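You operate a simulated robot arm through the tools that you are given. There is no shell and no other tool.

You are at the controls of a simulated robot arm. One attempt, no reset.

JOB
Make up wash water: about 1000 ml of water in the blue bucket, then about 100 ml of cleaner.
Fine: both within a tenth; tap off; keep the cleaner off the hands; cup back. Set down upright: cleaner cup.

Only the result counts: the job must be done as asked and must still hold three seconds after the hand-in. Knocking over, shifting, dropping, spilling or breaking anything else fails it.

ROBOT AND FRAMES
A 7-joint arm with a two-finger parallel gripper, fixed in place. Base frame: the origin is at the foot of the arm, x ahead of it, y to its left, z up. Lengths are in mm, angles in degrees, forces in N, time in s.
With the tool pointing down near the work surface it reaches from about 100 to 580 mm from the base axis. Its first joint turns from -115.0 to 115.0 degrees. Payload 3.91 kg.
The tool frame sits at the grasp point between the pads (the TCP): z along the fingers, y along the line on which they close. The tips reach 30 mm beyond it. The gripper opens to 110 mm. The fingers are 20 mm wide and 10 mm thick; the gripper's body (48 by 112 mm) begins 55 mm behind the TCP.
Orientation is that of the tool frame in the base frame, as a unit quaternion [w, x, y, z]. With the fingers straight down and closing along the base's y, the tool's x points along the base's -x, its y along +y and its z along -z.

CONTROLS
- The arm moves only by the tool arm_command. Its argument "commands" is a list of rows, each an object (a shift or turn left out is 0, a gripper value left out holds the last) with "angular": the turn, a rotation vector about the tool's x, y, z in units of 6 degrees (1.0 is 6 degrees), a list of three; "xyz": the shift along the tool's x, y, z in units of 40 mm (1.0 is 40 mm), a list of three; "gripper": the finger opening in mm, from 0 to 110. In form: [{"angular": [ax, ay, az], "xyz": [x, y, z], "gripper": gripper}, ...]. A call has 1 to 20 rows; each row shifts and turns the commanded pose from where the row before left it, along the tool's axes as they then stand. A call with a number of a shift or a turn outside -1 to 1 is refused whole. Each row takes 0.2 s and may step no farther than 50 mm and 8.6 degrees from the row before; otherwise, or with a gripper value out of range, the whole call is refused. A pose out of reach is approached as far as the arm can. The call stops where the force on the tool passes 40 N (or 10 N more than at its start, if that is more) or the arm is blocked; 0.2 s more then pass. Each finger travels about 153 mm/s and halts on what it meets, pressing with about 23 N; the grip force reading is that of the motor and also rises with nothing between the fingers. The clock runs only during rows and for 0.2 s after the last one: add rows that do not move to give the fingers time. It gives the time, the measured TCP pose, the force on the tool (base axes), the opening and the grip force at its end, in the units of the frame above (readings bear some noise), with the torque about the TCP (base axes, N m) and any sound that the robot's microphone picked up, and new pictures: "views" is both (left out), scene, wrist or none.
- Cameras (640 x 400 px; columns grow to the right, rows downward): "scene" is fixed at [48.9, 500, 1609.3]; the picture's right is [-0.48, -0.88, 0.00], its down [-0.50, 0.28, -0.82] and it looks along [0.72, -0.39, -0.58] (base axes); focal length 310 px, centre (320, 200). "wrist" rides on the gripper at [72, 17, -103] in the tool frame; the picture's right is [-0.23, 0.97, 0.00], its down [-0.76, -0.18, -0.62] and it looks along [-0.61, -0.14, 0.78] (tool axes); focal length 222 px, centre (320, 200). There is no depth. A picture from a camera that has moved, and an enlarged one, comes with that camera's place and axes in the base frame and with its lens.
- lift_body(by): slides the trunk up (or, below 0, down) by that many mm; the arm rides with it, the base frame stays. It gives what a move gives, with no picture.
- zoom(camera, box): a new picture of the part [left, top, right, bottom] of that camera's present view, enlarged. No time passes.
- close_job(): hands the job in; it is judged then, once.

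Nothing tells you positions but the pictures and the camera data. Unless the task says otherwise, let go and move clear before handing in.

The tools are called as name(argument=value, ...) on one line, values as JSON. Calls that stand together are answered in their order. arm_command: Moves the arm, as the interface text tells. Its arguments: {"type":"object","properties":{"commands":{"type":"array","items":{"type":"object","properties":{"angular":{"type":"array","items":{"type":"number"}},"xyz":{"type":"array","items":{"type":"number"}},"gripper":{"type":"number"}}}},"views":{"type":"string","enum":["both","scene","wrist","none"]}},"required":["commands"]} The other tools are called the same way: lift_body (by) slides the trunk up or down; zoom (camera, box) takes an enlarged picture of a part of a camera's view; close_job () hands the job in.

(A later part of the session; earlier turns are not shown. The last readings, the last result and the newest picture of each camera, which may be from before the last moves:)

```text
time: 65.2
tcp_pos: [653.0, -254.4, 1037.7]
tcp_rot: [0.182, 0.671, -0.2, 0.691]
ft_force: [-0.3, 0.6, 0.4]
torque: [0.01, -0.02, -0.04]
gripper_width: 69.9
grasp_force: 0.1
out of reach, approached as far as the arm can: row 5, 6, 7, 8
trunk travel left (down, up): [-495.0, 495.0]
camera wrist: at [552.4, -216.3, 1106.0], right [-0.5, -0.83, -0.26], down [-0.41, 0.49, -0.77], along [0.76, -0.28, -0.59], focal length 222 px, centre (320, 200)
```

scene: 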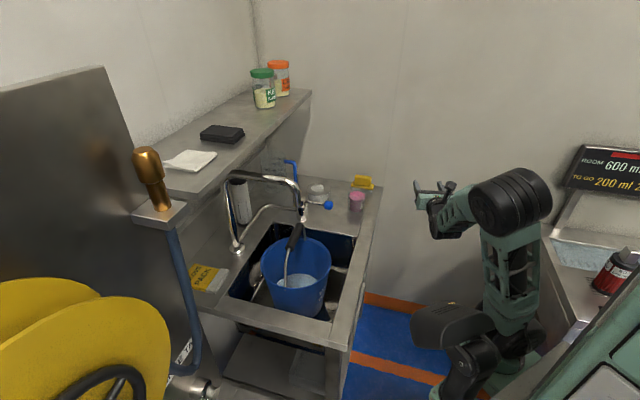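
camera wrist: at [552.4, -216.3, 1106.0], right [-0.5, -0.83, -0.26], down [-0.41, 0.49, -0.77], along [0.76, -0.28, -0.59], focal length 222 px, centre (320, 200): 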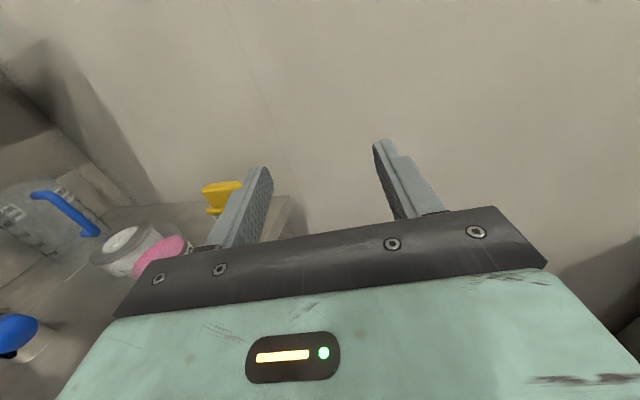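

I'll bring the tool back to the earlier known-good spot (about (657, -28, 1042), heading straight) and compare the arm posture.

arm_command(commands=[{"angular": [1, 0, 0], "xyz": [0, -0.8, 0]}, {"angular": [1, 0, 0], "xyz": [0, -0.8, 0]}, {"angular": [1, 0, 0], "xyz": [0, -0.8, 0]}, {"angular": [1, 0, 0], "xyz": [0, -0.8, 0]}, {"angular": [1, 0, 0], "xyz": [0, -0.8, 0]}, {"xyz": [0, -0.8, 0]}, {"xyz": [0, -0.5, 0]}, {}, {}])

```text
time: 67.2
tcp_pos: [711.3, -54.9, 1040.2]
tcp_rot: [0.015, 0.699, -0.018, 0.714]
ft_force: [-0.5, -0.2, 0.2]
torque: [0.03, 0.02, 0.0]
gripper_width: 69.9
grasp_force: 0.0
trunk travel left (down, up): [-495.0, 495.0]
camera wrist: at [606.1, -67.1, 1110.0], right [-0.04, -0.97, -0.23], down [-0.6, 0.21, -0.77], along [0.8, 0.11, -0.59], focal length 222 px, centre (320, 200)
```

scene: 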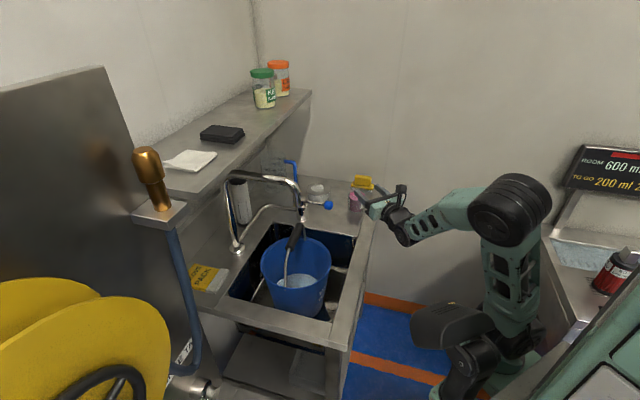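
wrist: 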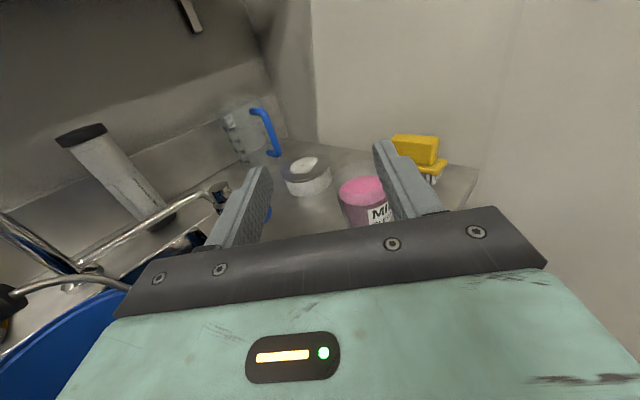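

The elbow has swung to the left compared with before. Turning the tool strongly to the right here should swing the elbow back; then I'll straighten.

arm_command(commands=[{"angular": [-1, 0, 0]}, {"angular": [-1, 0, 0]}, {"angular": [-1, 0, 0]}, {"angular": [-1, 0, 0]}, {"angular": [-1, 0, 0]}, {"angular": [-1, 0, 0]}, {"angular": [-1, 0, 0]}, {}], views="scene")

```text
time: 69.0
tcp_pos: [654.8, -248.3, 1023.9]
tcp_rot: [0.178, 0.66, -0.225, 0.694]
ft_force: [0.2, -0.1, -0.3]
torque: [0.0, -0.01, 0.0]
gripper_width: 70.0
grasp_force: 0.0
out of reach, approached as far as the arm can: row 1, 2, 3, 4, 5, 6, 7
trunk travel left (down, up): [-495.0, 495.0]
```

scene: 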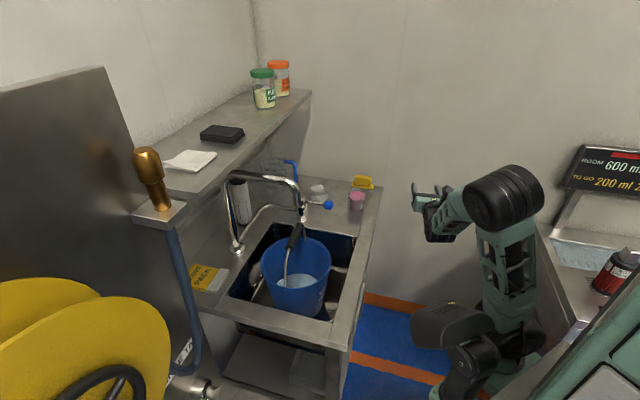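

The wrist's roll joint seems to be at its end stop from the earlier flip. I'll roll the tool slightly the other way to free it, then bring it back toward the tap.

arm_command(commands=[{"angular": [0, 0, 1]}, {"angular": [0, 0, 1]}, {"angular": [0, 0, 1]}, {"angular": [0.8, 0, 0], "xyz": [0, -0.8, 0]}, {"angular": [0.8, 0, 0], "xyz": [0, -0.8, 0]}, {"angular": [0.8, 0, 0], "xyz": [0, -0.8, 0]}, {"angular": [0.8, 0, 0], "xyz": [0, -0.8, 0]}, {"angular": [0.8, 0, 0], "xyz": [0, -0.8, 0]}, {"angular": [0.8, 0, 0], "xyz": [0, -0.8, 0]}, {}])

```text
time: 71.2
tcp_pos: [714.1, -81.2, 1091.7]
tcp_rot: [-0.088, 0.615, -0.137, 0.772]
ft_force: [0.5, 0.0, 0.3]
torque: [-0.01, -0.03, 0.0]
gripper_width: 69.9
grasp_force: 0.1
trunk travel left (down, up): [-495.0, 495.0]
camera wrist: at [596.0, -108.8, 1131.9], right [0.02, -0.85, -0.52], down [-0.43, 0.47, -0.78], along [0.9, 0.24, -0.35], focal length 222 px, centre (320, 200)
```

scene: 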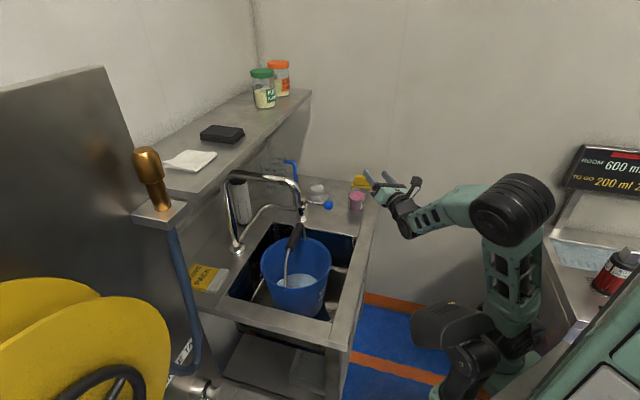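
wrist: 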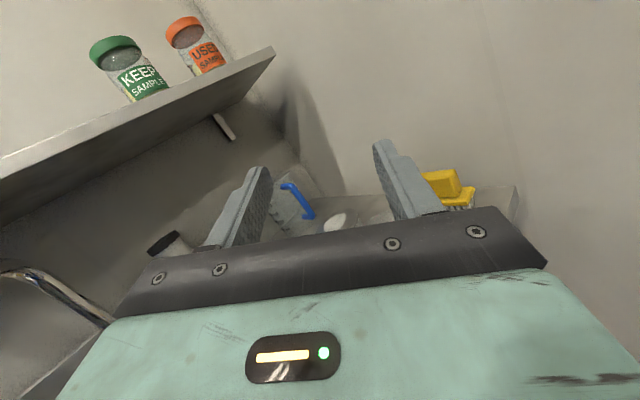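

The arm is free again. I'll level the pitch and move left and down toward the knob line with this slight roll.

arm_command(commands=[{"angular": [0, -1, 0]}, {"angular": [0, -1, 0]}, {"xyz": [-0.8, -0.57, 0.12]}, {"xyz": [-0.8, -0.57, 0.12]}, {"xyz": [-0.8, -0.57, 0.12]}, {"xyz": [-0.8, -0.57, 0.12]}, {}])

```text
time: 72.8
tcp_pos: [721.8, 40.2, 1021.0]
tcp_rot: [-0.102, 0.692, -0.129, 0.703]
ft_force: [-0.1, -0.6, 0.0]
torque: [-0.01, -0.01, 0.01]
gripper_width: 70.1
grasp_force: 0.1
out of reach, approached as far as the arm can: row 6
trunk travel left (down, up): [-495.0, 495.0]
camera wrist: at [616.3, 4.4, 1081.3], right [-0.03, -0.85, -0.53], down [-0.6, 0.44, -0.67], along [0.8, 0.3, -0.52], focal length 222 px, centre (320, 200)
```

scene: 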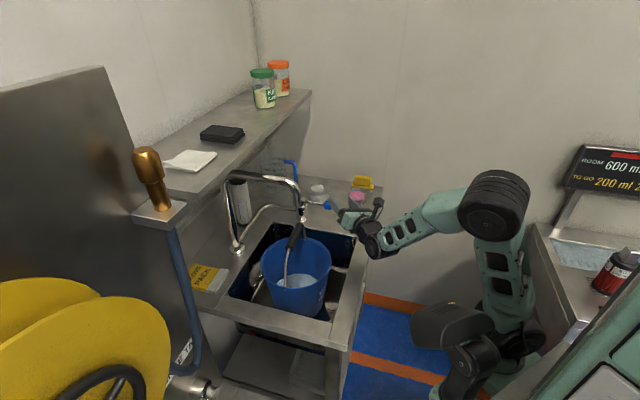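
wrist: 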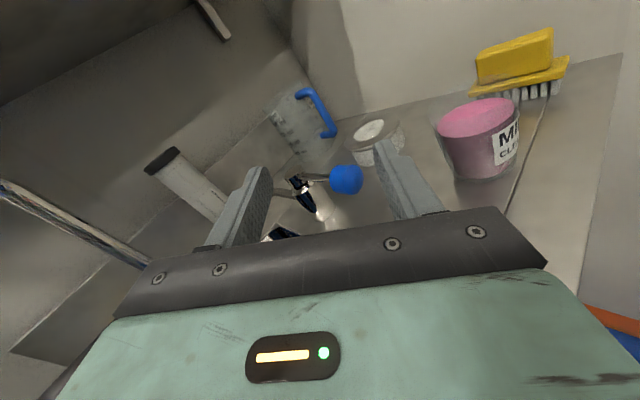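

Instead of forcing the level pose, I'll pitch the tool about 42° downward: that keeps the wrist high, clear of the bucket, and away from the joint limit. I can straddle the knob from above that way.

arm_command(commands=[{"xyz": [0.8, 0.3, 0]}, {"angular": [0, -1, 0]}, {"angular": [0, -1, 0]}, {"angular": [0, -1, 0]}, {"angular": [0, -1, 0]}, {"angular": [0, -1, 0]}, {"angular": [0, -1, 0]}, {"angular": [0, -1, 0]}, {}])

```text
time: 74.8
tcp_pos: [722.5, 18.9, 1048.3]
tcp_rot: [-0.141, 0.898, -0.083, 0.408]
ft_force: [-0.6, 0.5, 0.2]
torque: [-0.01, 0.0, -0.01]
gripper_width: 69.8
grasp_force: 0.1
trunk travel left (down, up): [-495.0, 495.0]
camera wrist: at [689.9, -35.5, 1157.2], right [-0.18, -0.86, -0.47], down [-0.96, 0.25, -0.09], along [0.2, 0.44, -0.88], focal length 222 px, centre (320, 200)
```

scene: 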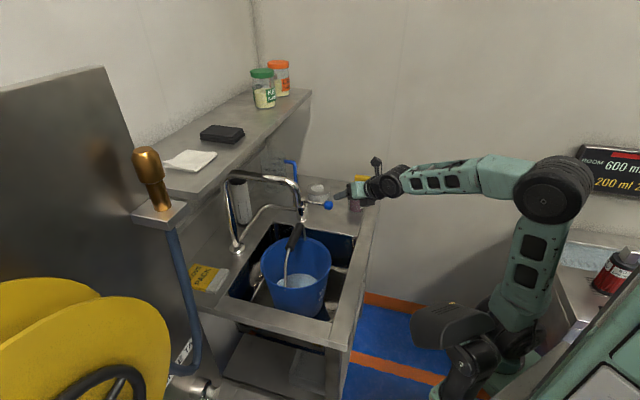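
wrist: 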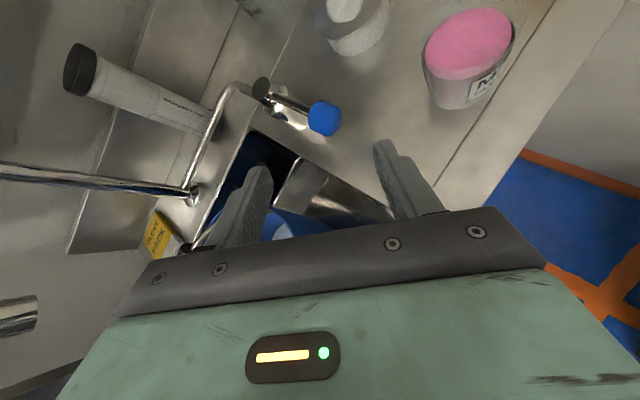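

The posture is comfortable again. I'll undo the roll so the fingers are level, then close in on the knob along the finger direction.

arm_command(commands=[{"angular": [0, 0, -1]}, {"angular": [0, 0, -1]}, {"angular": [0, 0, -1]}, {}])

```text
time: 75.8
tcp_pos: [721.5, 19.7, 1046.3]
tcp_rot: [-0.074, 0.9, 0.059, 0.426]
ft_force: [0.1, 0.3, 0.9]
torque: [-0.01, 0.0, -0.02]
gripper_width: 70.2
grasp_force: 0.1
trunk travel left (down, up): [-495.0, 495.0]
camera wrist: at [691.9, -13.9, 1165.3], right [0.02, -0.97, -0.26], down [-0.98, 0.03, -0.19], along [0.19, 0.26, -0.95], focal length 222 px, centre (320, 200)
```

scene: 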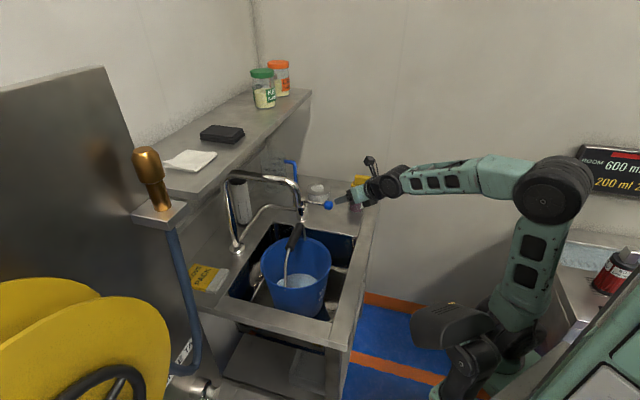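
wrist: 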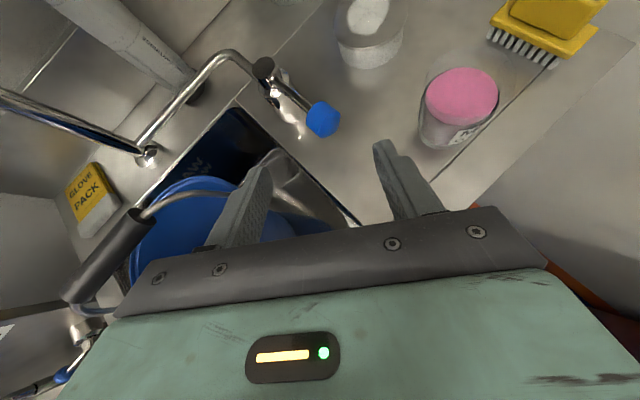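

I'll advance along the fingers most of the way and check alignment with the knob.

arm_command(commands=[{"xyz": [-0.18, 0.07, 1.0], "gripper": 80}, {"xyz": [0, 0, 1.0]}, {}])

```text
time: 76.6
tcp_pos: [717.7, 32.2, 1014.8]
tcp_rot: [-0.072, 0.9, 0.057, 0.427]
ft_force: [0.7, 0.5, 0.8]
torque: [-0.02, -0.02, 0.01]
gripper_width: 79.7
grasp_force: 0.0
out of reach, approached as far as the arm can: row 1, 2
trunk travel left (down, up): [-495.0, 495.0]
camera wrist: at [689.1, -0.6, 1134.1], right [0.02, -0.97, -0.26], down [-0.98, 0.03, -0.19], along [0.19, 0.25, -0.95], focal length 222 px, centre (320, 200)
```

scene: 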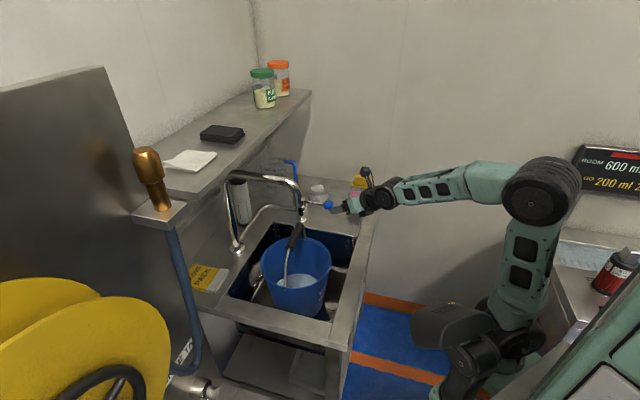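
wrist: 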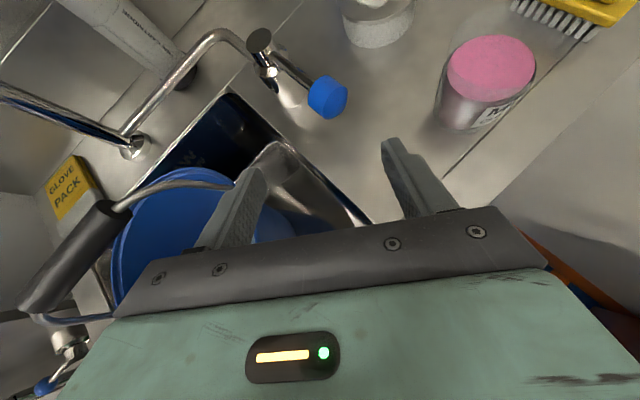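

The tool was lined up with the forearm, which is a singular wrist pose. I'll raise the trunk so the forearm slopes more steeply, then bring the tool back up to level.

lift_body(by=150)

arm_command(commands=[{"angular": [0, 1, 0]}, {"angular": [0, 1, 0]}, {"angular": [0, 1, 0]}, {"angular": [0, 1, 0]}, {"angular": [0, 1, 0]}, {"angular": [0, 1, 0]}, {}])

```text
time: 78.4
tcp_pos: [719.1, 32.5, 1165.6]
tcp_rot: [-0.072, 0.9, 0.057, 0.427]
ft_force: [0.1, 0.4, 1.2]
torque: [-0.02, 0.03, -0.06]
gripper_width: 80.0
grasp_force: 0.0
trunk travel left (down, up): [-645.0, 345.0]
```

```text
time: 80.0
tcp_pos: [718.5, 30.9, 1165.9]
tcp_rot: [-0.087, 0.723, 0.032, 0.684]
ft_force: [-0.2, -0.7, -0.2]
torque: [0.0, 0.0, 0.01]
gripper_width: 80.1
grasp_force: 0.1
trunk travel left (down, up): [-645.0, 345.0]
camera wrist: at [625.2, -8.0, 1240.8], right [0.15, -0.94, -0.31], down [-0.69, 0.12, -0.71], along [0.71, 0.32, -0.63], focal length 222 px, centre (320, 200)
```

scene: 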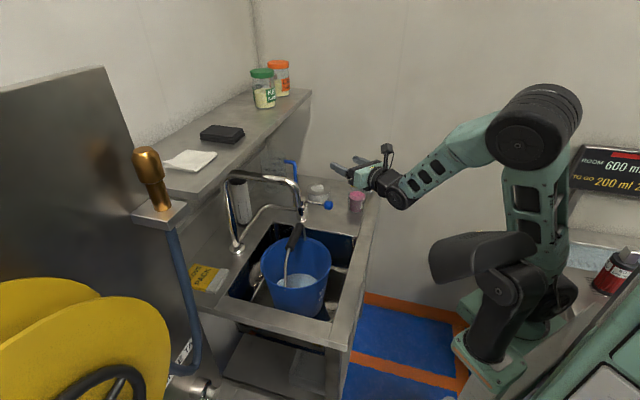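
wrist: 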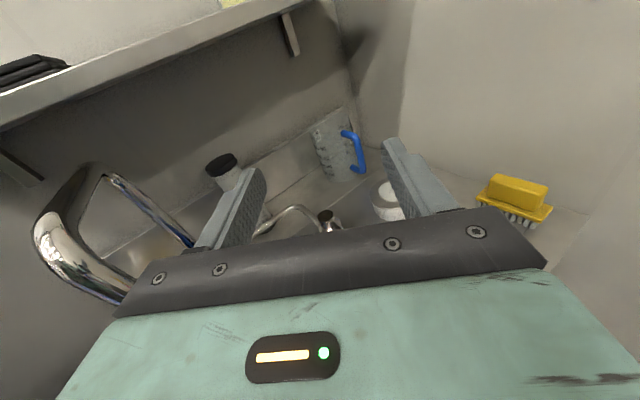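

Level again with no limits hit, and heading about 10° left, which keeps the wrist away from the bucket. I'll go down with arm and trunk together, then slide forward onto the knob.

arm_command(commands=[{"xyz": [-0.85, 0, 0.2]}, {"xyz": [-0.85, 0, 0.2]}, {"xyz": [-0.85, 0, 0.2]}, {}], views="none")

lift_body(by=-100)

arm_command(commands=[{}])

```text
time: 81.0
tcp_pos: [692.1, 40.2, 1132.6]
tcp_rot: [-0.087, 0.724, 0.032, 0.683]
ft_force: [0.4, 0.2, -0.5]
torque: [0.02, -0.02, 0.0]
gripper_width: 80.0
grasp_force: 0.0
out of reach, approached as far as the arm can: row 1, 2, 3
trunk travel left (down, up): [-645.0, 345.0]
```

```text
time: 82.3
tcp_pos: [692.0, 40.2, 1032.2]
tcp_rot: [-0.087, 0.724, 0.032, 0.683]
ft_force: [-0.5, -1.4, 0.2]
torque: [0.0, 0.01, -0.03]
gripper_width: 79.9
grasp_force: 0.0
trunk travel left (down, up): [-545.0, 445.0]
```

```text
time: 82.7
tcp_pos: [692.6, 40.1, 1032.2]
tcp_rot: [-0.087, 0.724, 0.032, 0.683]
ft_force: [-0.1, -0.3, -0.2]
torque: [0.01, -0.03, 0.01]
gripper_width: 80.0
grasp_force: 0.1
trunk travel left (down, up): [-545.0, 445.0]
camera wrist: at [597.6, 0.3, 1108.3], right [0.15, -0.94, -0.31], down [-0.69, 0.12, -0.71], along [0.71, 0.32, -0.63], focal length 222 px, centre (320, 200)
```

scene: 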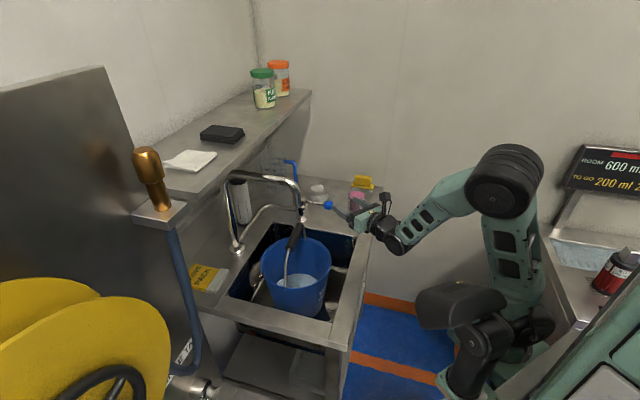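
wrist: 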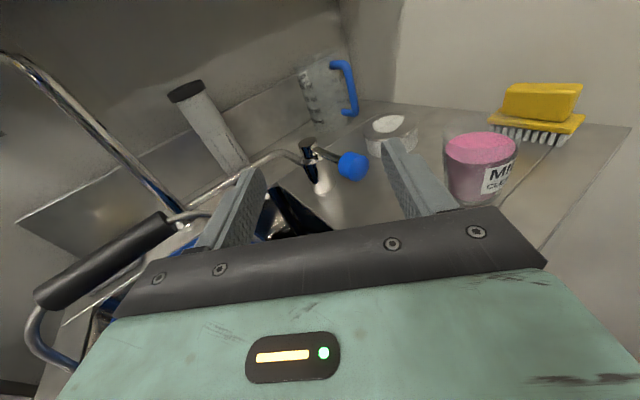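

The level pose at low height is cramped because the shoulder is too high above it. I'll raise the hand with the arm and drop the trunk so that the forearm slope gets shallower, then go forward.

arm_command(commands=[{"xyz": [0.9, 0, 0]}, {"xyz": [0.9, 0, 0]}, {"xyz": [0.9, 0, 0]}, {"xyz": [0.6, 0, 0]}, {}], views="none")

lift_body(by=-200)

arm_command(commands=[{}])

```text
time: 83.9
tcp_pos: [699.8, 29.3, 1165.1]
tcp_rot: [-0.087, 0.724, 0.032, 0.683]
ft_force: [0.4, -0.3, 0.2]
torque: [0.03, 0.02, 0.0]
gripper_width: 80.1
grasp_force: 0.0
trunk travel left (down, up): [-545.0, 445.0]
```

```text
time: 86.1
tcp_pos: [700.7, 30.2, 964.1]
tcp_rot: [-0.087, 0.725, 0.032, 0.683]
ft_force: [-0.6, 0.6, 0.0]
torque: [-0.01, 0.01, 0.0]
gripper_width: 80.0
grasp_force: 0.1
trunk travel left (down, up): [-345.0, 645.0]
```

```text
time: 86.5
tcp_pos: [700.6, 30.8, 965.0]
tcp_rot: [-0.088, 0.725, 0.032, 0.683]
ft_force: [-0.1, 0.6, 0.1]
torque: [-0.02, 0.01, -0.04]
gripper_width: 80.0
grasp_force: 0.1
trunk travel left (down, up): [-345.0, 645.0]
camera wrist: at [606.2, -9.7, 1040.1], right [0.15, -0.94, -0.31], down [-0.69, 0.12, -0.71], along [0.71, 0.32, -0.63], focal length 222 px, centre (320, 200)
```

scene: 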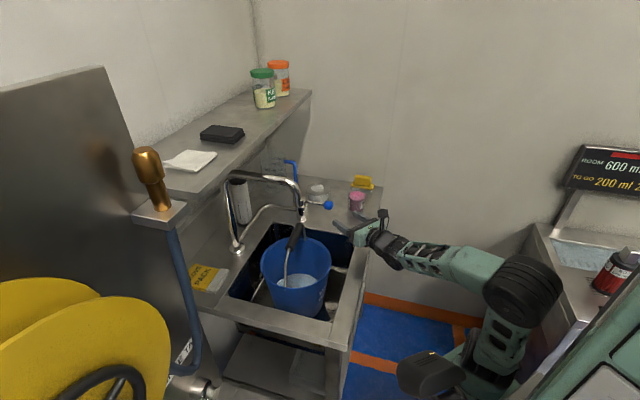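
wrist: 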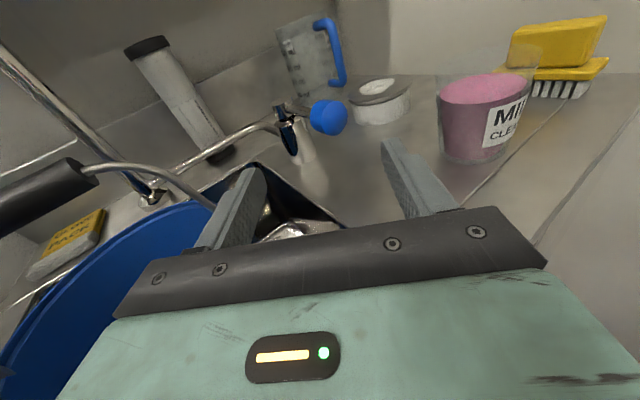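

Now I'll slide forward so the knob comes between the fingers.

arm_command(commands=[{"xyz": [-0.03, 0.06, 0.95]}, {"xyz": [-0.03, 0.06, 0.95]}, {"xyz": [-0.03, 0.06, 0.9]}, {}])

```text
time: 87.5
tcp_pos: [804.6, 41.0, 957.8]
tcp_rot: [-0.087, 0.725, 0.031, 0.683]
ft_force: [0.2, -0.7, 0.0]
torque: [-0.01, 0.03, -0.01]
gripper_width: 80.1
grasp_force: 0.1
out of reach, approached as far as the arm can: row 3
trunk travel left (down, up): [-345.0, 645.0]
camera wrist: at [710.0, 1.3, 1033.7], right [0.15, -0.94, -0.31], down [-0.69, 0.12, -0.71], along [0.71, 0.32, -0.63], focal length 222 px, centre (320, 200)
```

scene: 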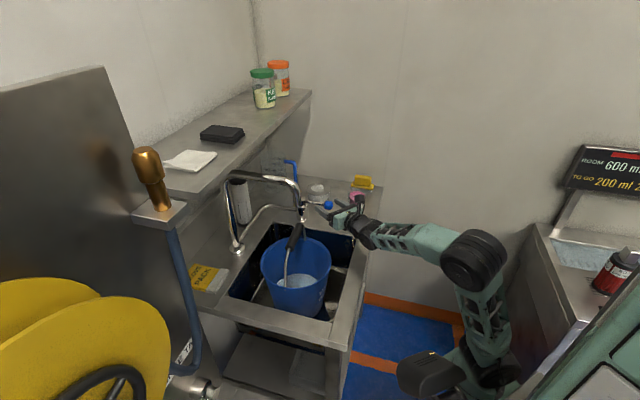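
wrist: 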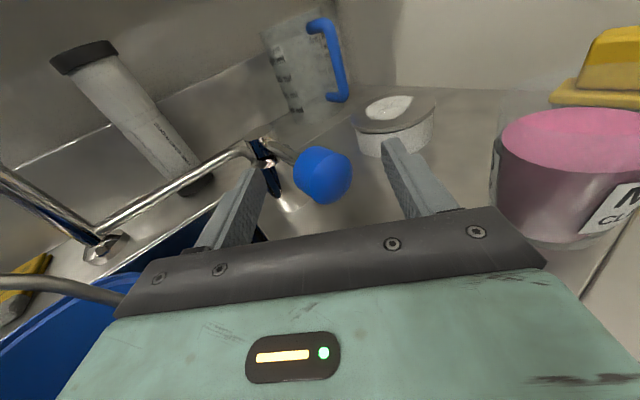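

The knob is between the fingers. I'll nudge it left again to open the tap moderately, watching the stream and staying clear of the bucket.

arm_command(commands=[{"xyz": [0, -0.25, 0], "gripper": 70}, {"xyz": [0, -0.25, 0]}, {"xyz": [0, -0.25, 0]}])

zoom(camera="scene", box=[250, 165, 360, 285])

zoom(camera="scene", box=[280, 262, 328, 292])

```text
time: 88.3
tcp_pos: [800.6, 72.5, 961.8]
tcp_rot: [-0.088, 0.724, 0.033, 0.683]
ft_force: [-0.6, 1.4, 0.9]
torque: [-0.01, -0.03, 0.02]
gripper_width: 70.2
grasp_force: 0.9
trunk travel left (down, up): [-345.0, 645.0]
camera wrist: at [706.7, 33.2, 1036.8], right [0.15, -0.94, -0.31], down [-0.69, 0.12, -0.71], along [0.71, 0.32, -0.63], focal length 222 px, centre (320, 200)
```

scene: 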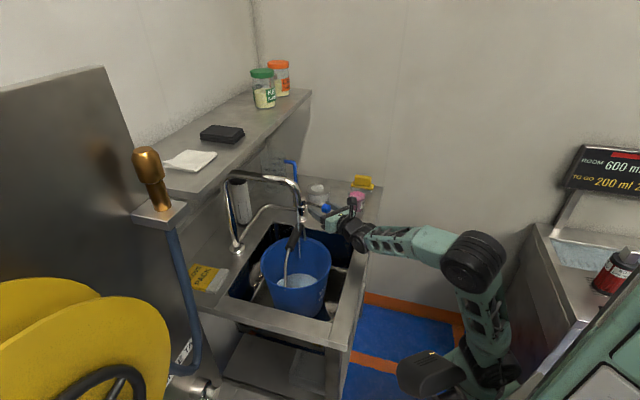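
wrist: 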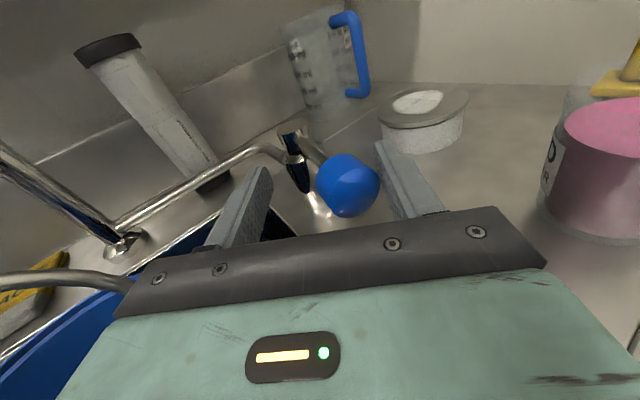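

```text
3.33 times, centred on (305, 225) of scene
camera zoom: at [48.9, 500.0, 1609.3], right [-0.48, -0.88, 0.0], down [-0.5, 0.28, -0.82], along [0.72, -0.39, -0.58], focal length 1035 px, centre (370, 117)
```

zoom: 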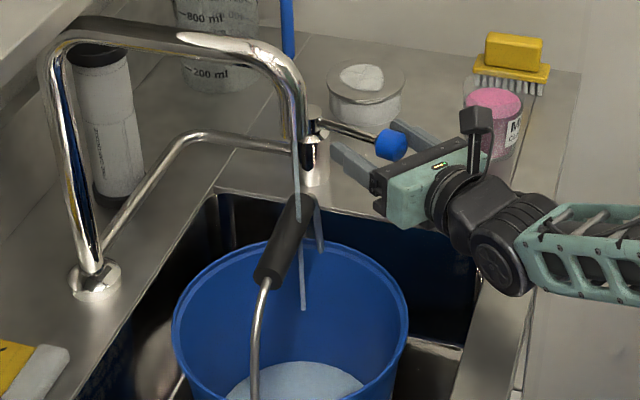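

```text
13.33 times, centred on (304, 277) of scene
camera zoom: at [48.9, 500.0, 1609.3], right [-0.48, -0.88, 0.0], down [-0.5, 0.28, -0.82], along [0.72, -0.39, -0.58], focal length 4140 px, centre (533, -827)
```

zoom: 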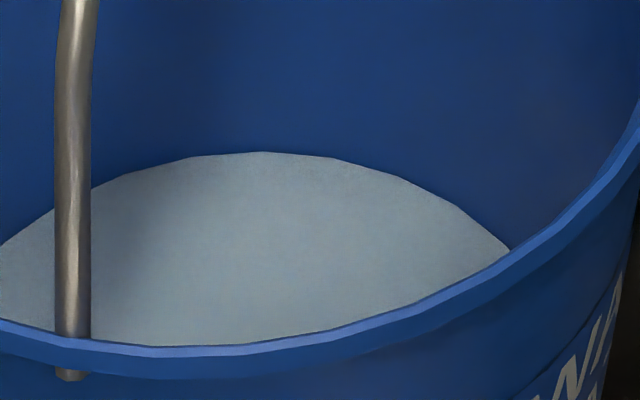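

It's running with a thin stream. I'll let it run 3 s and read the level.

arm_command(commands=[{}, {}, {}, {}, {}, {}, {}, {}, {}, {}, {}, {}, {}, {}], views="none")

zoom(camera="scene", box=[280, 262, 328, 292])

```text
time: 91.3
tcp_pos: [801.0, 72.6, 961.8]
tcp_rot: [-0.087, 0.724, 0.032, 0.683]
ft_force: [-0.1, -0.3, -0.2]
torque: [0.01, -0.02, 0.02]
gripper_width: 70.2
grasp_force: 0.0
trunk travel left (down, up): [-345.0, 645.0]
```

```text
13.33 times, centred on (304, 277) of scene
camera zoom: at [48.9, 500.0, 1609.3], right [-0.48, -0.88, 0.0], down [-0.5, 0.28, -0.82], along [0.72, -0.39, -0.58], focal length 4140 px, centre (533, -827)
```

zoom: 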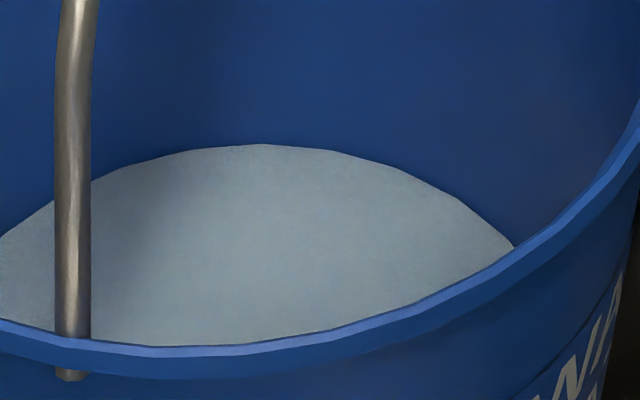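

Rate is about 2.5 px/s (≈19 ml/s). I need about 18 more pixels, so roughly 7 s including the closing motion.

arm_command(commands=[{}, {}, {}, {}, {}, {}, {}, {}, {}, {}, {}, {}, {}, {}, {}, {}, {}, {}, {}], views="none")

zoom(camera="scene", box=[280, 262, 328, 292])

```text
time: 95.3
tcp_pos: [801.5, 72.4, 961.2]
tcp_rot: [-0.086, 0.725, 0.031, 0.683]
ft_force: [0.2, 0.4, -0.7]
torque: [-0.01, 0.0, 0.0]
gripper_width: 70.1
grasp_force: 0.0
trunk travel left (down, up): [-345.0, 645.0]
```

```text
13.33 times, centred on (304, 277) of scene
camera zoom: at [48.9, 500.0, 1609.3], right [-0.48, -0.88, 0.0], down [-0.5, 0.28, -0.82], along [0.72, -0.39, -0.58], focal length 4140 px, centre (533, -827)
```

zoom: 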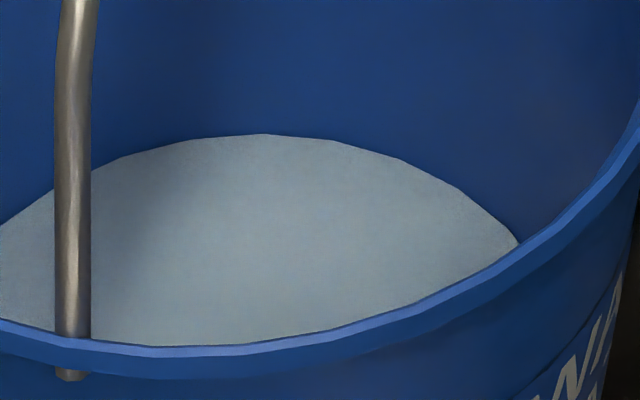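

Level is at row 134; about 2.6 s more, then close.

arm_command(commands=[{}, {}, {}, {}, {}, {}, {}, {}, {}, {}, {}, {}, {"xyz": [0, 0.25, 0]}, {"xyz": [0, 0.25, 0]}, {"xyz": [0, 0.25, 0]}, {"xyz": [0, 0.2, 0]}])

zoom(camera="scene", box=[280, 262, 328, 292])

zoom(camera="scene", box=[250, 165, 360, 285])

zoom(camera="scene", box=[290, 170, 340, 210])

```text
time: 98.7
tcp_pos: [804.5, 35.4, 959.0]
tcp_rot: [-0.086, 0.725, 0.032, 0.683]
ft_force: [1.2, 0.4, -0.1]
torque: [-0.01, -0.04, -0.02]
gripper_width: 70.2
grasp_force: 0.6
out of reach, approached as far as the arm can: row 15
trunk travel left (down, up): [-345.0, 645.0]
camera wrist: at [710.4, -4.8, 1033.9], right [0.15, -0.94, -0.31], down [-0.69, 0.12, -0.71], along [0.71, 0.32, -0.63], focal length 222 px, centre (320, 200)
```

scene: 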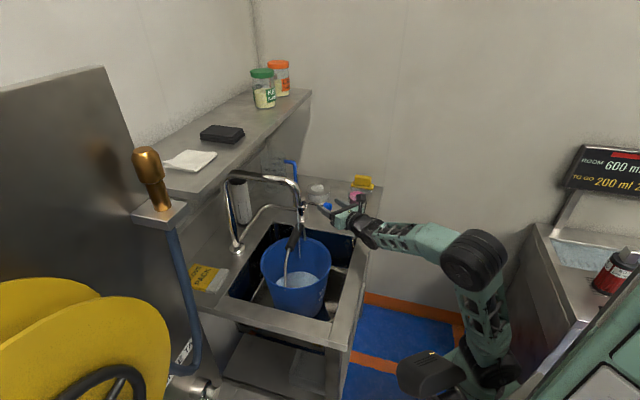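
wrist: 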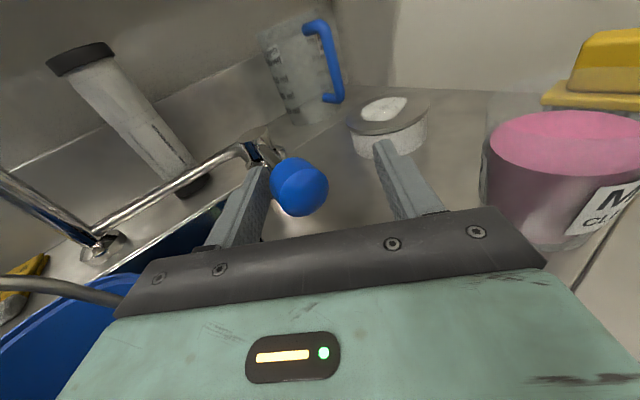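

```text
13.33 times, centred on (304, 277) of scene
camera zoom: at [48.9, 500.0, 1609.3], right [-0.48, -0.88, 0.0], down [-0.5, 0.28, -0.82], along [0.72, -0.39, -0.58], focal length 4140 px, centre (533, -827)
```

zoom: 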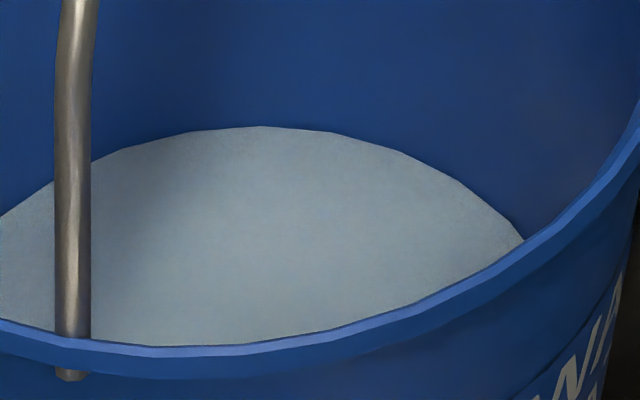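

```text
3.33 times, centred on (305, 225) of scene
camera zoom: at [48.9, 500.0, 1609.3], right [-0.48, -0.88, 0.0], down [-0.5, 0.28, -0.82], along [0.72, -0.39, -0.58], focal length 1035 px, centre (370, 117)
```

zoom: 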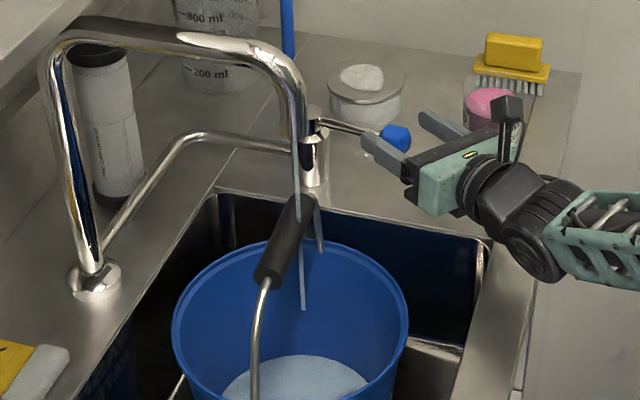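

```text
10.00 times, centred on (315, 190) of scene
camera zoom: at [48.9, 500.0, 1609.3], right [-0.48, -0.88, 0.0], down [-0.5, 0.28, -0.82], along [0.72, -0.39, -0.58], focal length 3105 px, centre (370, 300)
```

zoom: 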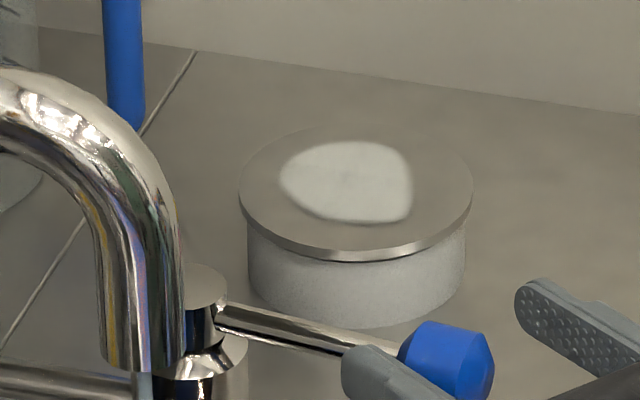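

The level is at row 126, my target, but the tap is not fully shut yet. I'll push the lever the rest of the way to its stop now.

arm_command(commands=[{"xyz": [0, 0.3, 0]}, {"xyz": [0, 0.15, 0]}])

zoom(camera="scene", box=[250, 165, 360, 285])

zoom(camera="scene", box=[290, 170, 340, 210])

zoom(camera="scene", box=[280, 262, 328, 292])

```text
time: 99.3
tcp_pos: [804.1, 20.3, 957.4]
tcp_rot: [-0.088, 0.725, 0.035, 0.683]
ft_force: [2.5, 18.4, 0.7]
torque: [-0.24, 0.0, 0.18]
gripper_width: 78.6
grasp_force: 8.7
out of reach, approached as far as the arm can: row 1
trunk travel left (down, up): [-345.0, 645.0]
camera wrist: at [710.2, -19.5, 1033.5], right [0.15, -0.94, -0.3], down [-0.69, 0.12, -0.71], along [0.7, 0.32, -0.63], focal length 222 px, centre (320, 200)
```

scene: 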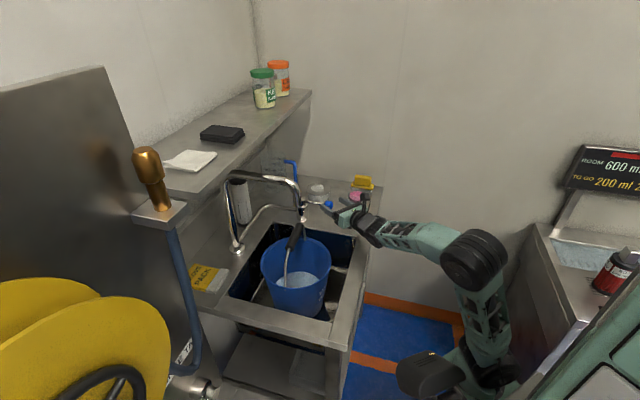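
wrist: 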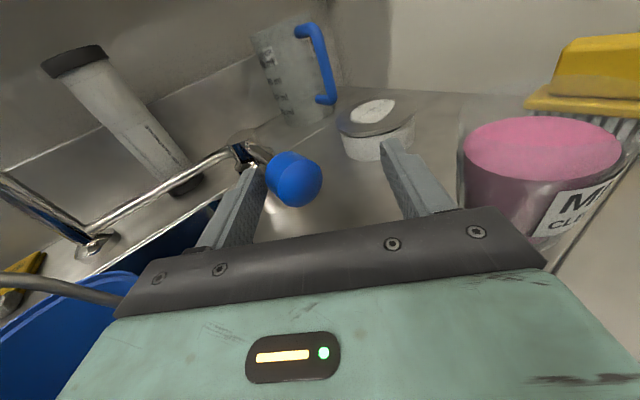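

```text
3.33 times, centred on (305, 225) of scene
camera zoom: at [48.9, 500.0, 1609.3], right [-0.48, -0.88, 0.0], down [-0.5, 0.28, -0.82], along [0.72, -0.39, -0.58], focal length 1035 px, centre (370, 117)
```

zoom: 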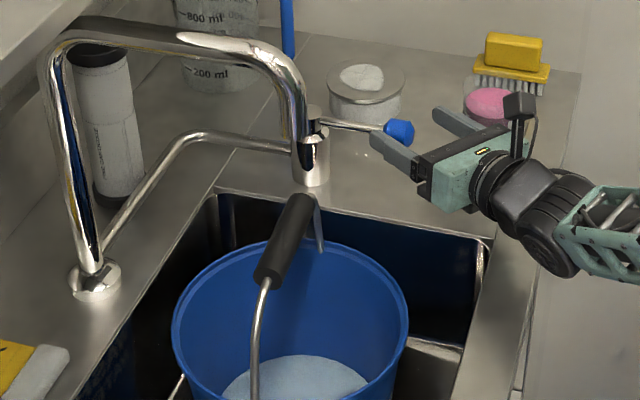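

```text
10.00 times, centred on (315, 190) of scene
camera zoom: at [48.9, 500.0, 1609.3], right [-0.48, -0.88, 0.0], down [-0.5, 0.28, -0.82], along [0.72, -0.39, -0.58], focal length 3105 px, centre (370, 300)
```

zoom: 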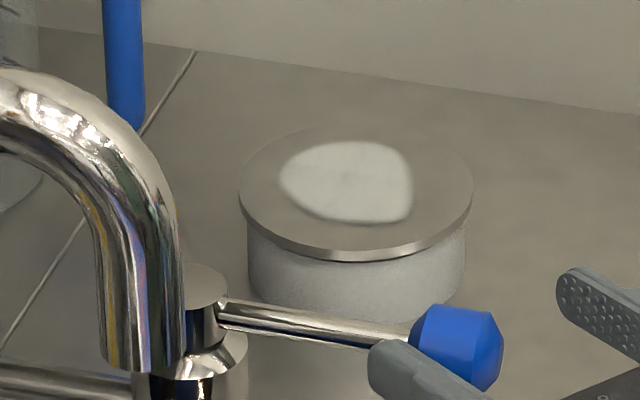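

```text
13.33 times, centred on (304, 277) of scene
camera zoom: at [48.9, 500.0, 1609.3], right [-0.48, -0.88, 0.0], down [-0.5, 0.28, -0.82], along [0.72, -0.39, -0.58], focal length 4140 px, centre (533, -827)
```

zoom: 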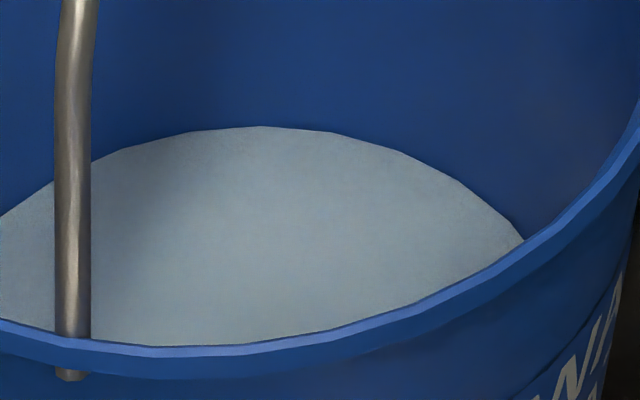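

The tap is shut against its stop, no stream, and the level is right at my 1000 ml mark. I'll ease off, back out, and rise; then I'll dry-run the pouring motion near the bucket before touching the cup.

arm_command(commands=[{"xyz": [0, -0.2, 0]}, {"xyz": [0, -0.2, 0]}, {"xyz": [0, 0, -0.6]}, {"xyz": [0, 0, -0.9]}, {"xyz": [0.3, 0, -0.9]}, {"xyz": [0.8, 0, 0]}, {"xyz": [0.8, 0, 0]}, {}])

zoom(camera="scene", box=[250, 165, 360, 285])

zoom(camera="scene", box=[280, 262, 328, 292])

```text
time: 101.1
tcp_pos: [712.4, 11.2, 1038.6]
tcp_rot: [-0.087, 0.724, 0.033, 0.683]
ft_force: [-1.1, -0.4, -0.2]
torque: [0.0, 0.04, 0.0]
gripper_width: 70.1
grasp_force: 0.1
trunk travel left (down, up): [-345.0, 645.0]
camera wrist: at [619.4, -28.1, 1114.8], right [0.15, -0.94, -0.31], down [-0.69, 0.12, -0.71], along [0.71, 0.32, -0.63], focal length 222 px, centre (320, 200)
```

scene: 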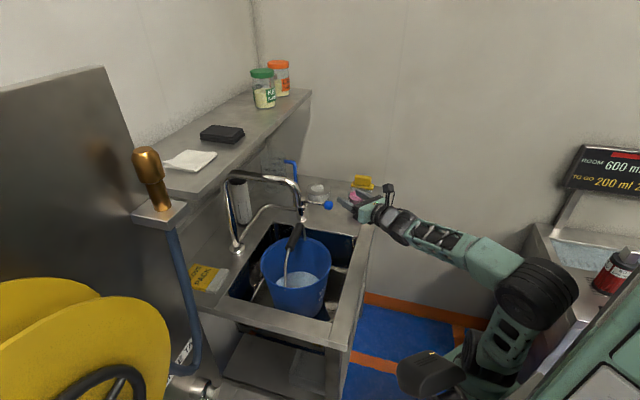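
wrist: 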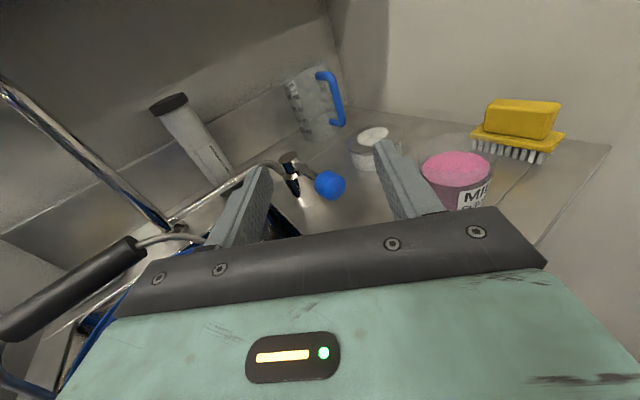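

```text
3.33 times, centred on (305, 225) of scene
camera zoom: at [48.9, 500.0, 1609.3], right [-0.48, -0.88, 0.0], down [-0.5, 0.28, -0.82], along [0.72, -0.39, -0.58], focal length 1035 px, centre (370, 117)
```

zoom: 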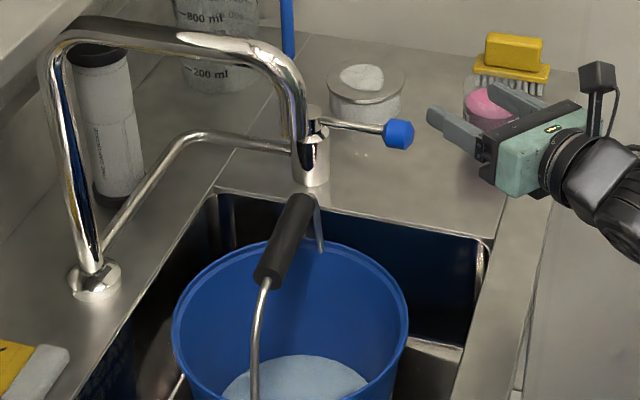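

```text
13.33 times, centred on (304, 277) of scene
camera zoom: at [48.9, 500.0, 1609.3], right [-0.48, -0.88, 0.0], down [-0.5, 0.28, -0.82], along [0.72, -0.39, -0.58], focal length 4140 px, centre (533, -827)
```

zoom: 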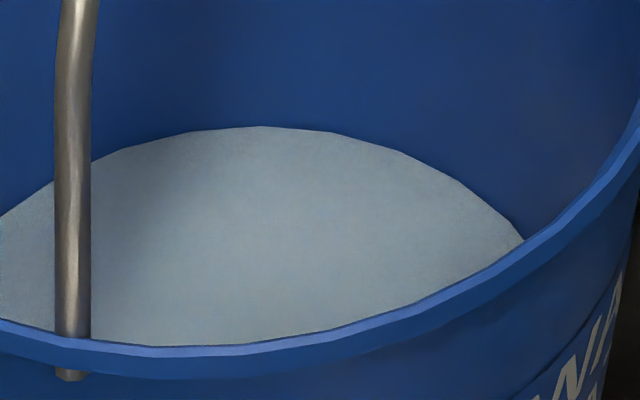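

Water is steady and the tap off. Now a dry run without the cup: roll the tool left here to see whether the wrist allows a sideways pour.

arm_command(commands=[{"angular": [0, 0, -1]}, {"angular": [0, 0, -1]}, {"angular": [0, 0, -1]}, {"angular": [0, 0, -1]}, {"angular": [0, 0, -1]}, {"angular": [0, 0, -1]}, {"angular": [0, 0, -1]}, {"angular": [0, 0, -1]}, {"angular": [0, 0, -1]}, {"angular": [0, 0, -1]}, {}])

```text
time: 103.5
tcp_pos: [744.6, -26.9, 1088.2]
tcp_rot: [0.266, 0.613, 0.392, 0.633]
ft_force: [0.3, 0.1, -0.4]
torque: [0.02, 0.0, -0.02]
gripper_width: 70.0
grasp_force: 0.1
out of reach, approached as far as the arm can: row 6, 7, 8, 9, 10
trunk travel left (down, up): [-345.0, 645.0]
camera wrist: at [636.7, 5.3, 1148.6], right [0.17, -0.72, 0.67], down [-0.56, -0.63, -0.54], along [0.81, -0.28, -0.51], focal length 222 px, centre (320, 200)
```

scene: 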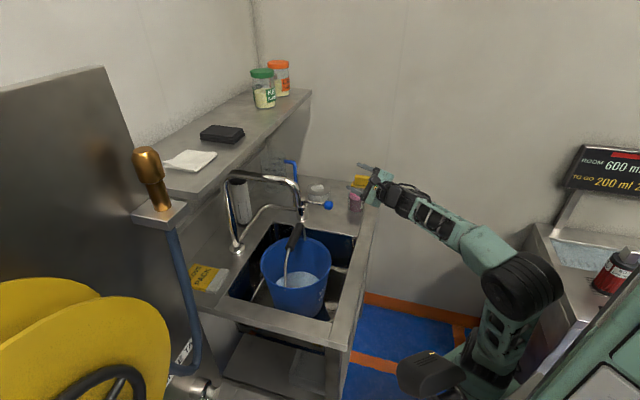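
wrist: 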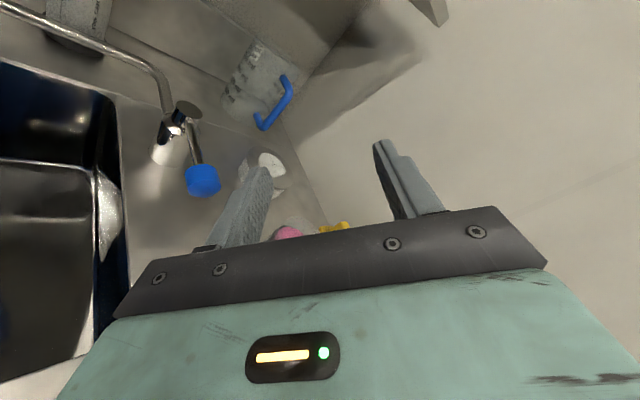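

Leftward roll is limited to about 30° here, so a sideways pour isn't available in this posture. I'll undo the roll and instead dry-run the forward pour (pitching down) at the pouring spot.

arm_command(commands=[{"angular": [0, 0, 1]}, {"angular": [0, 0, 1]}, {"angular": [0, 0, 1]}, {"angular": [0, 0, 1]}, {"angular": [0, 0, 1]}, {"angular": [0, 0, 1]}, {"angular": [0, 0, 1]}, {"angular": [0, 0, 1]}, {"angular": [0, 0, 1]}, {"angular": [0, 0, 1]}, {}], views="none")

arm_command(commands=[{"xyz": [0, -0.8, -0.6]}, {"xyz": [0, -0.8, -0.6]}, {"xyz": [0, -0.8, -0.6]}, {"xyz": [0, -0.8, -0.6]}, {"xyz": [0, -0.6, -0.3]}, {}])

```text
time: 105.9
tcp_pos: [744.8, -25.6, 1087.8]
tcp_rot: [-0.088, 0.725, 0.031, 0.683]
ft_force: [-1.5, -0.3, -0.4]
torque: [0.03, -0.02, 0.0]
gripper_width: 70.0
grasp_force: 0.0
trunk travel left (down, up): [-345.0, 645.0]
```

```text
time: 107.3
tcp_pos: [681.5, 75.7, 1085.3]
tcp_rot: [-0.11, 0.744, 0.056, 0.657]
ft_force: [-0.1, -0.1, 1.2]
torque: [-0.02, 0.03, -0.01]
gripper_width: 69.9
grasp_force: 0.0
out of reach, approached as far as the arm can: row 3, 4, 5
trunk travel left (down, up): [-345.0, 645.0]
camera wrist: at [595.2, 29.8, 1167.2], right [0.19, -0.93, -0.31], down [-0.74, 0.07, -0.67], along [0.64, 0.36, -0.68], focal length 222 px, centre (320, 200)
```

scene: 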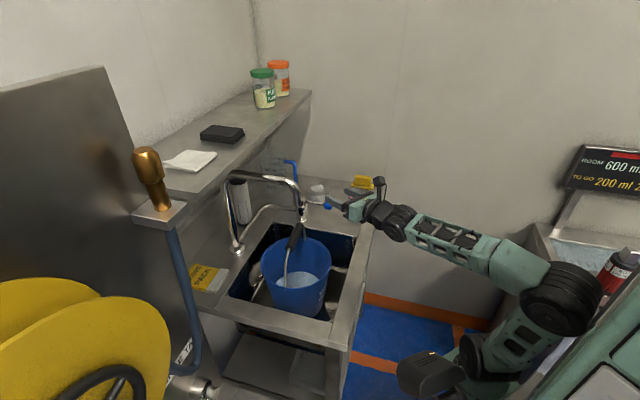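
wrist: 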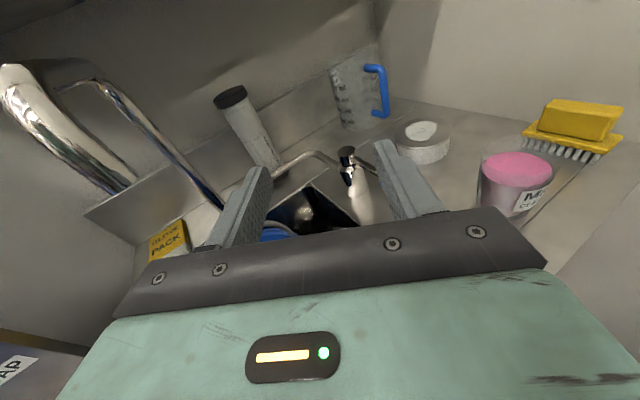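

The wrist was again close to its singular pose because the trunk is now very low and the tool is angled off the arm's plane. The fix is to keep the tool heading equal to the arm's azimuth (a planar posture). I'll raise the trunk and square the tool up to the arm plane.

lift_body(by=180)

arm_command(commands=[{"angular": [0, 0, -0.85]}, {"angular": [0, 0.6, 0]}, {"angular": [0, 0.5, 0]}, {"angular": [-0.6, 0, 0]}, {"angular": [-0.6, 0, 0]}, {}])

```text
time: 109.3
tcp_pos: [680.1, 75.8, 1266.0]
tcp_rot: [-0.11, 0.744, 0.056, 0.657]
ft_force: [0.0, -0.3, 0.1]
torque: [0.0, 0.0, 0.02]
gripper_width: 69.7
grasp_force: 0.1
trunk travel left (down, up): [-525.0, 465.0]
```

```text
time: 110.7
tcp_pos: [719.1, 42.5, 1265.8]
tcp_rot: [-0.046, 0.706, 0.043, 0.706]
ft_force: [-0.2, 0.3, 0.5]
torque: [0.0, 0.01, -0.03]
gripper_width: 69.7
grasp_force: 0.1
out of reach, approached as far as the arm can: row 4, 5
trunk travel left (down, up): [-525.0, 465.0]
camera wrist: at [618.9, 13.3, 1337.0], right [0.12, -0.97, -0.23], down [-0.64, 0.1, -0.76], along [0.76, 0.24, -0.61], focal length 222 px, centre (320, 200)
```

scene: 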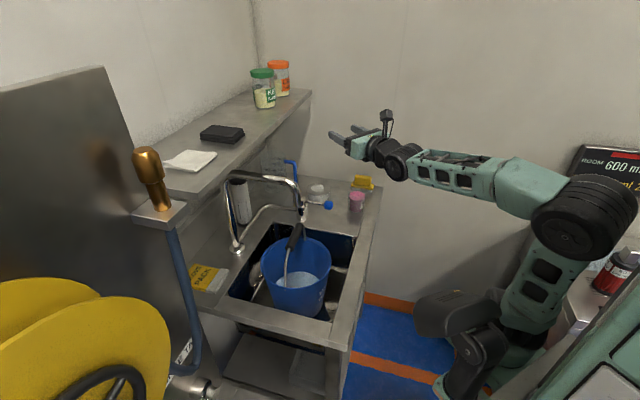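
wrist: 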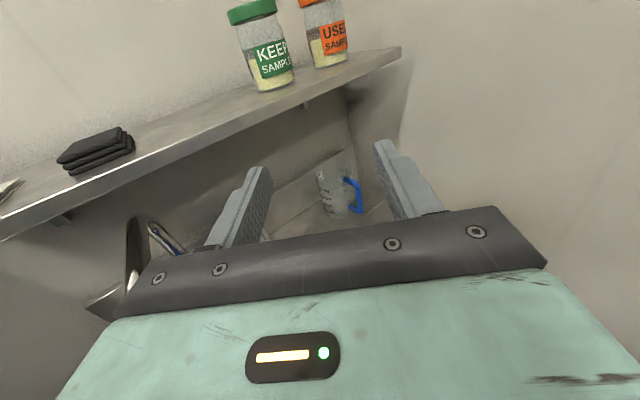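

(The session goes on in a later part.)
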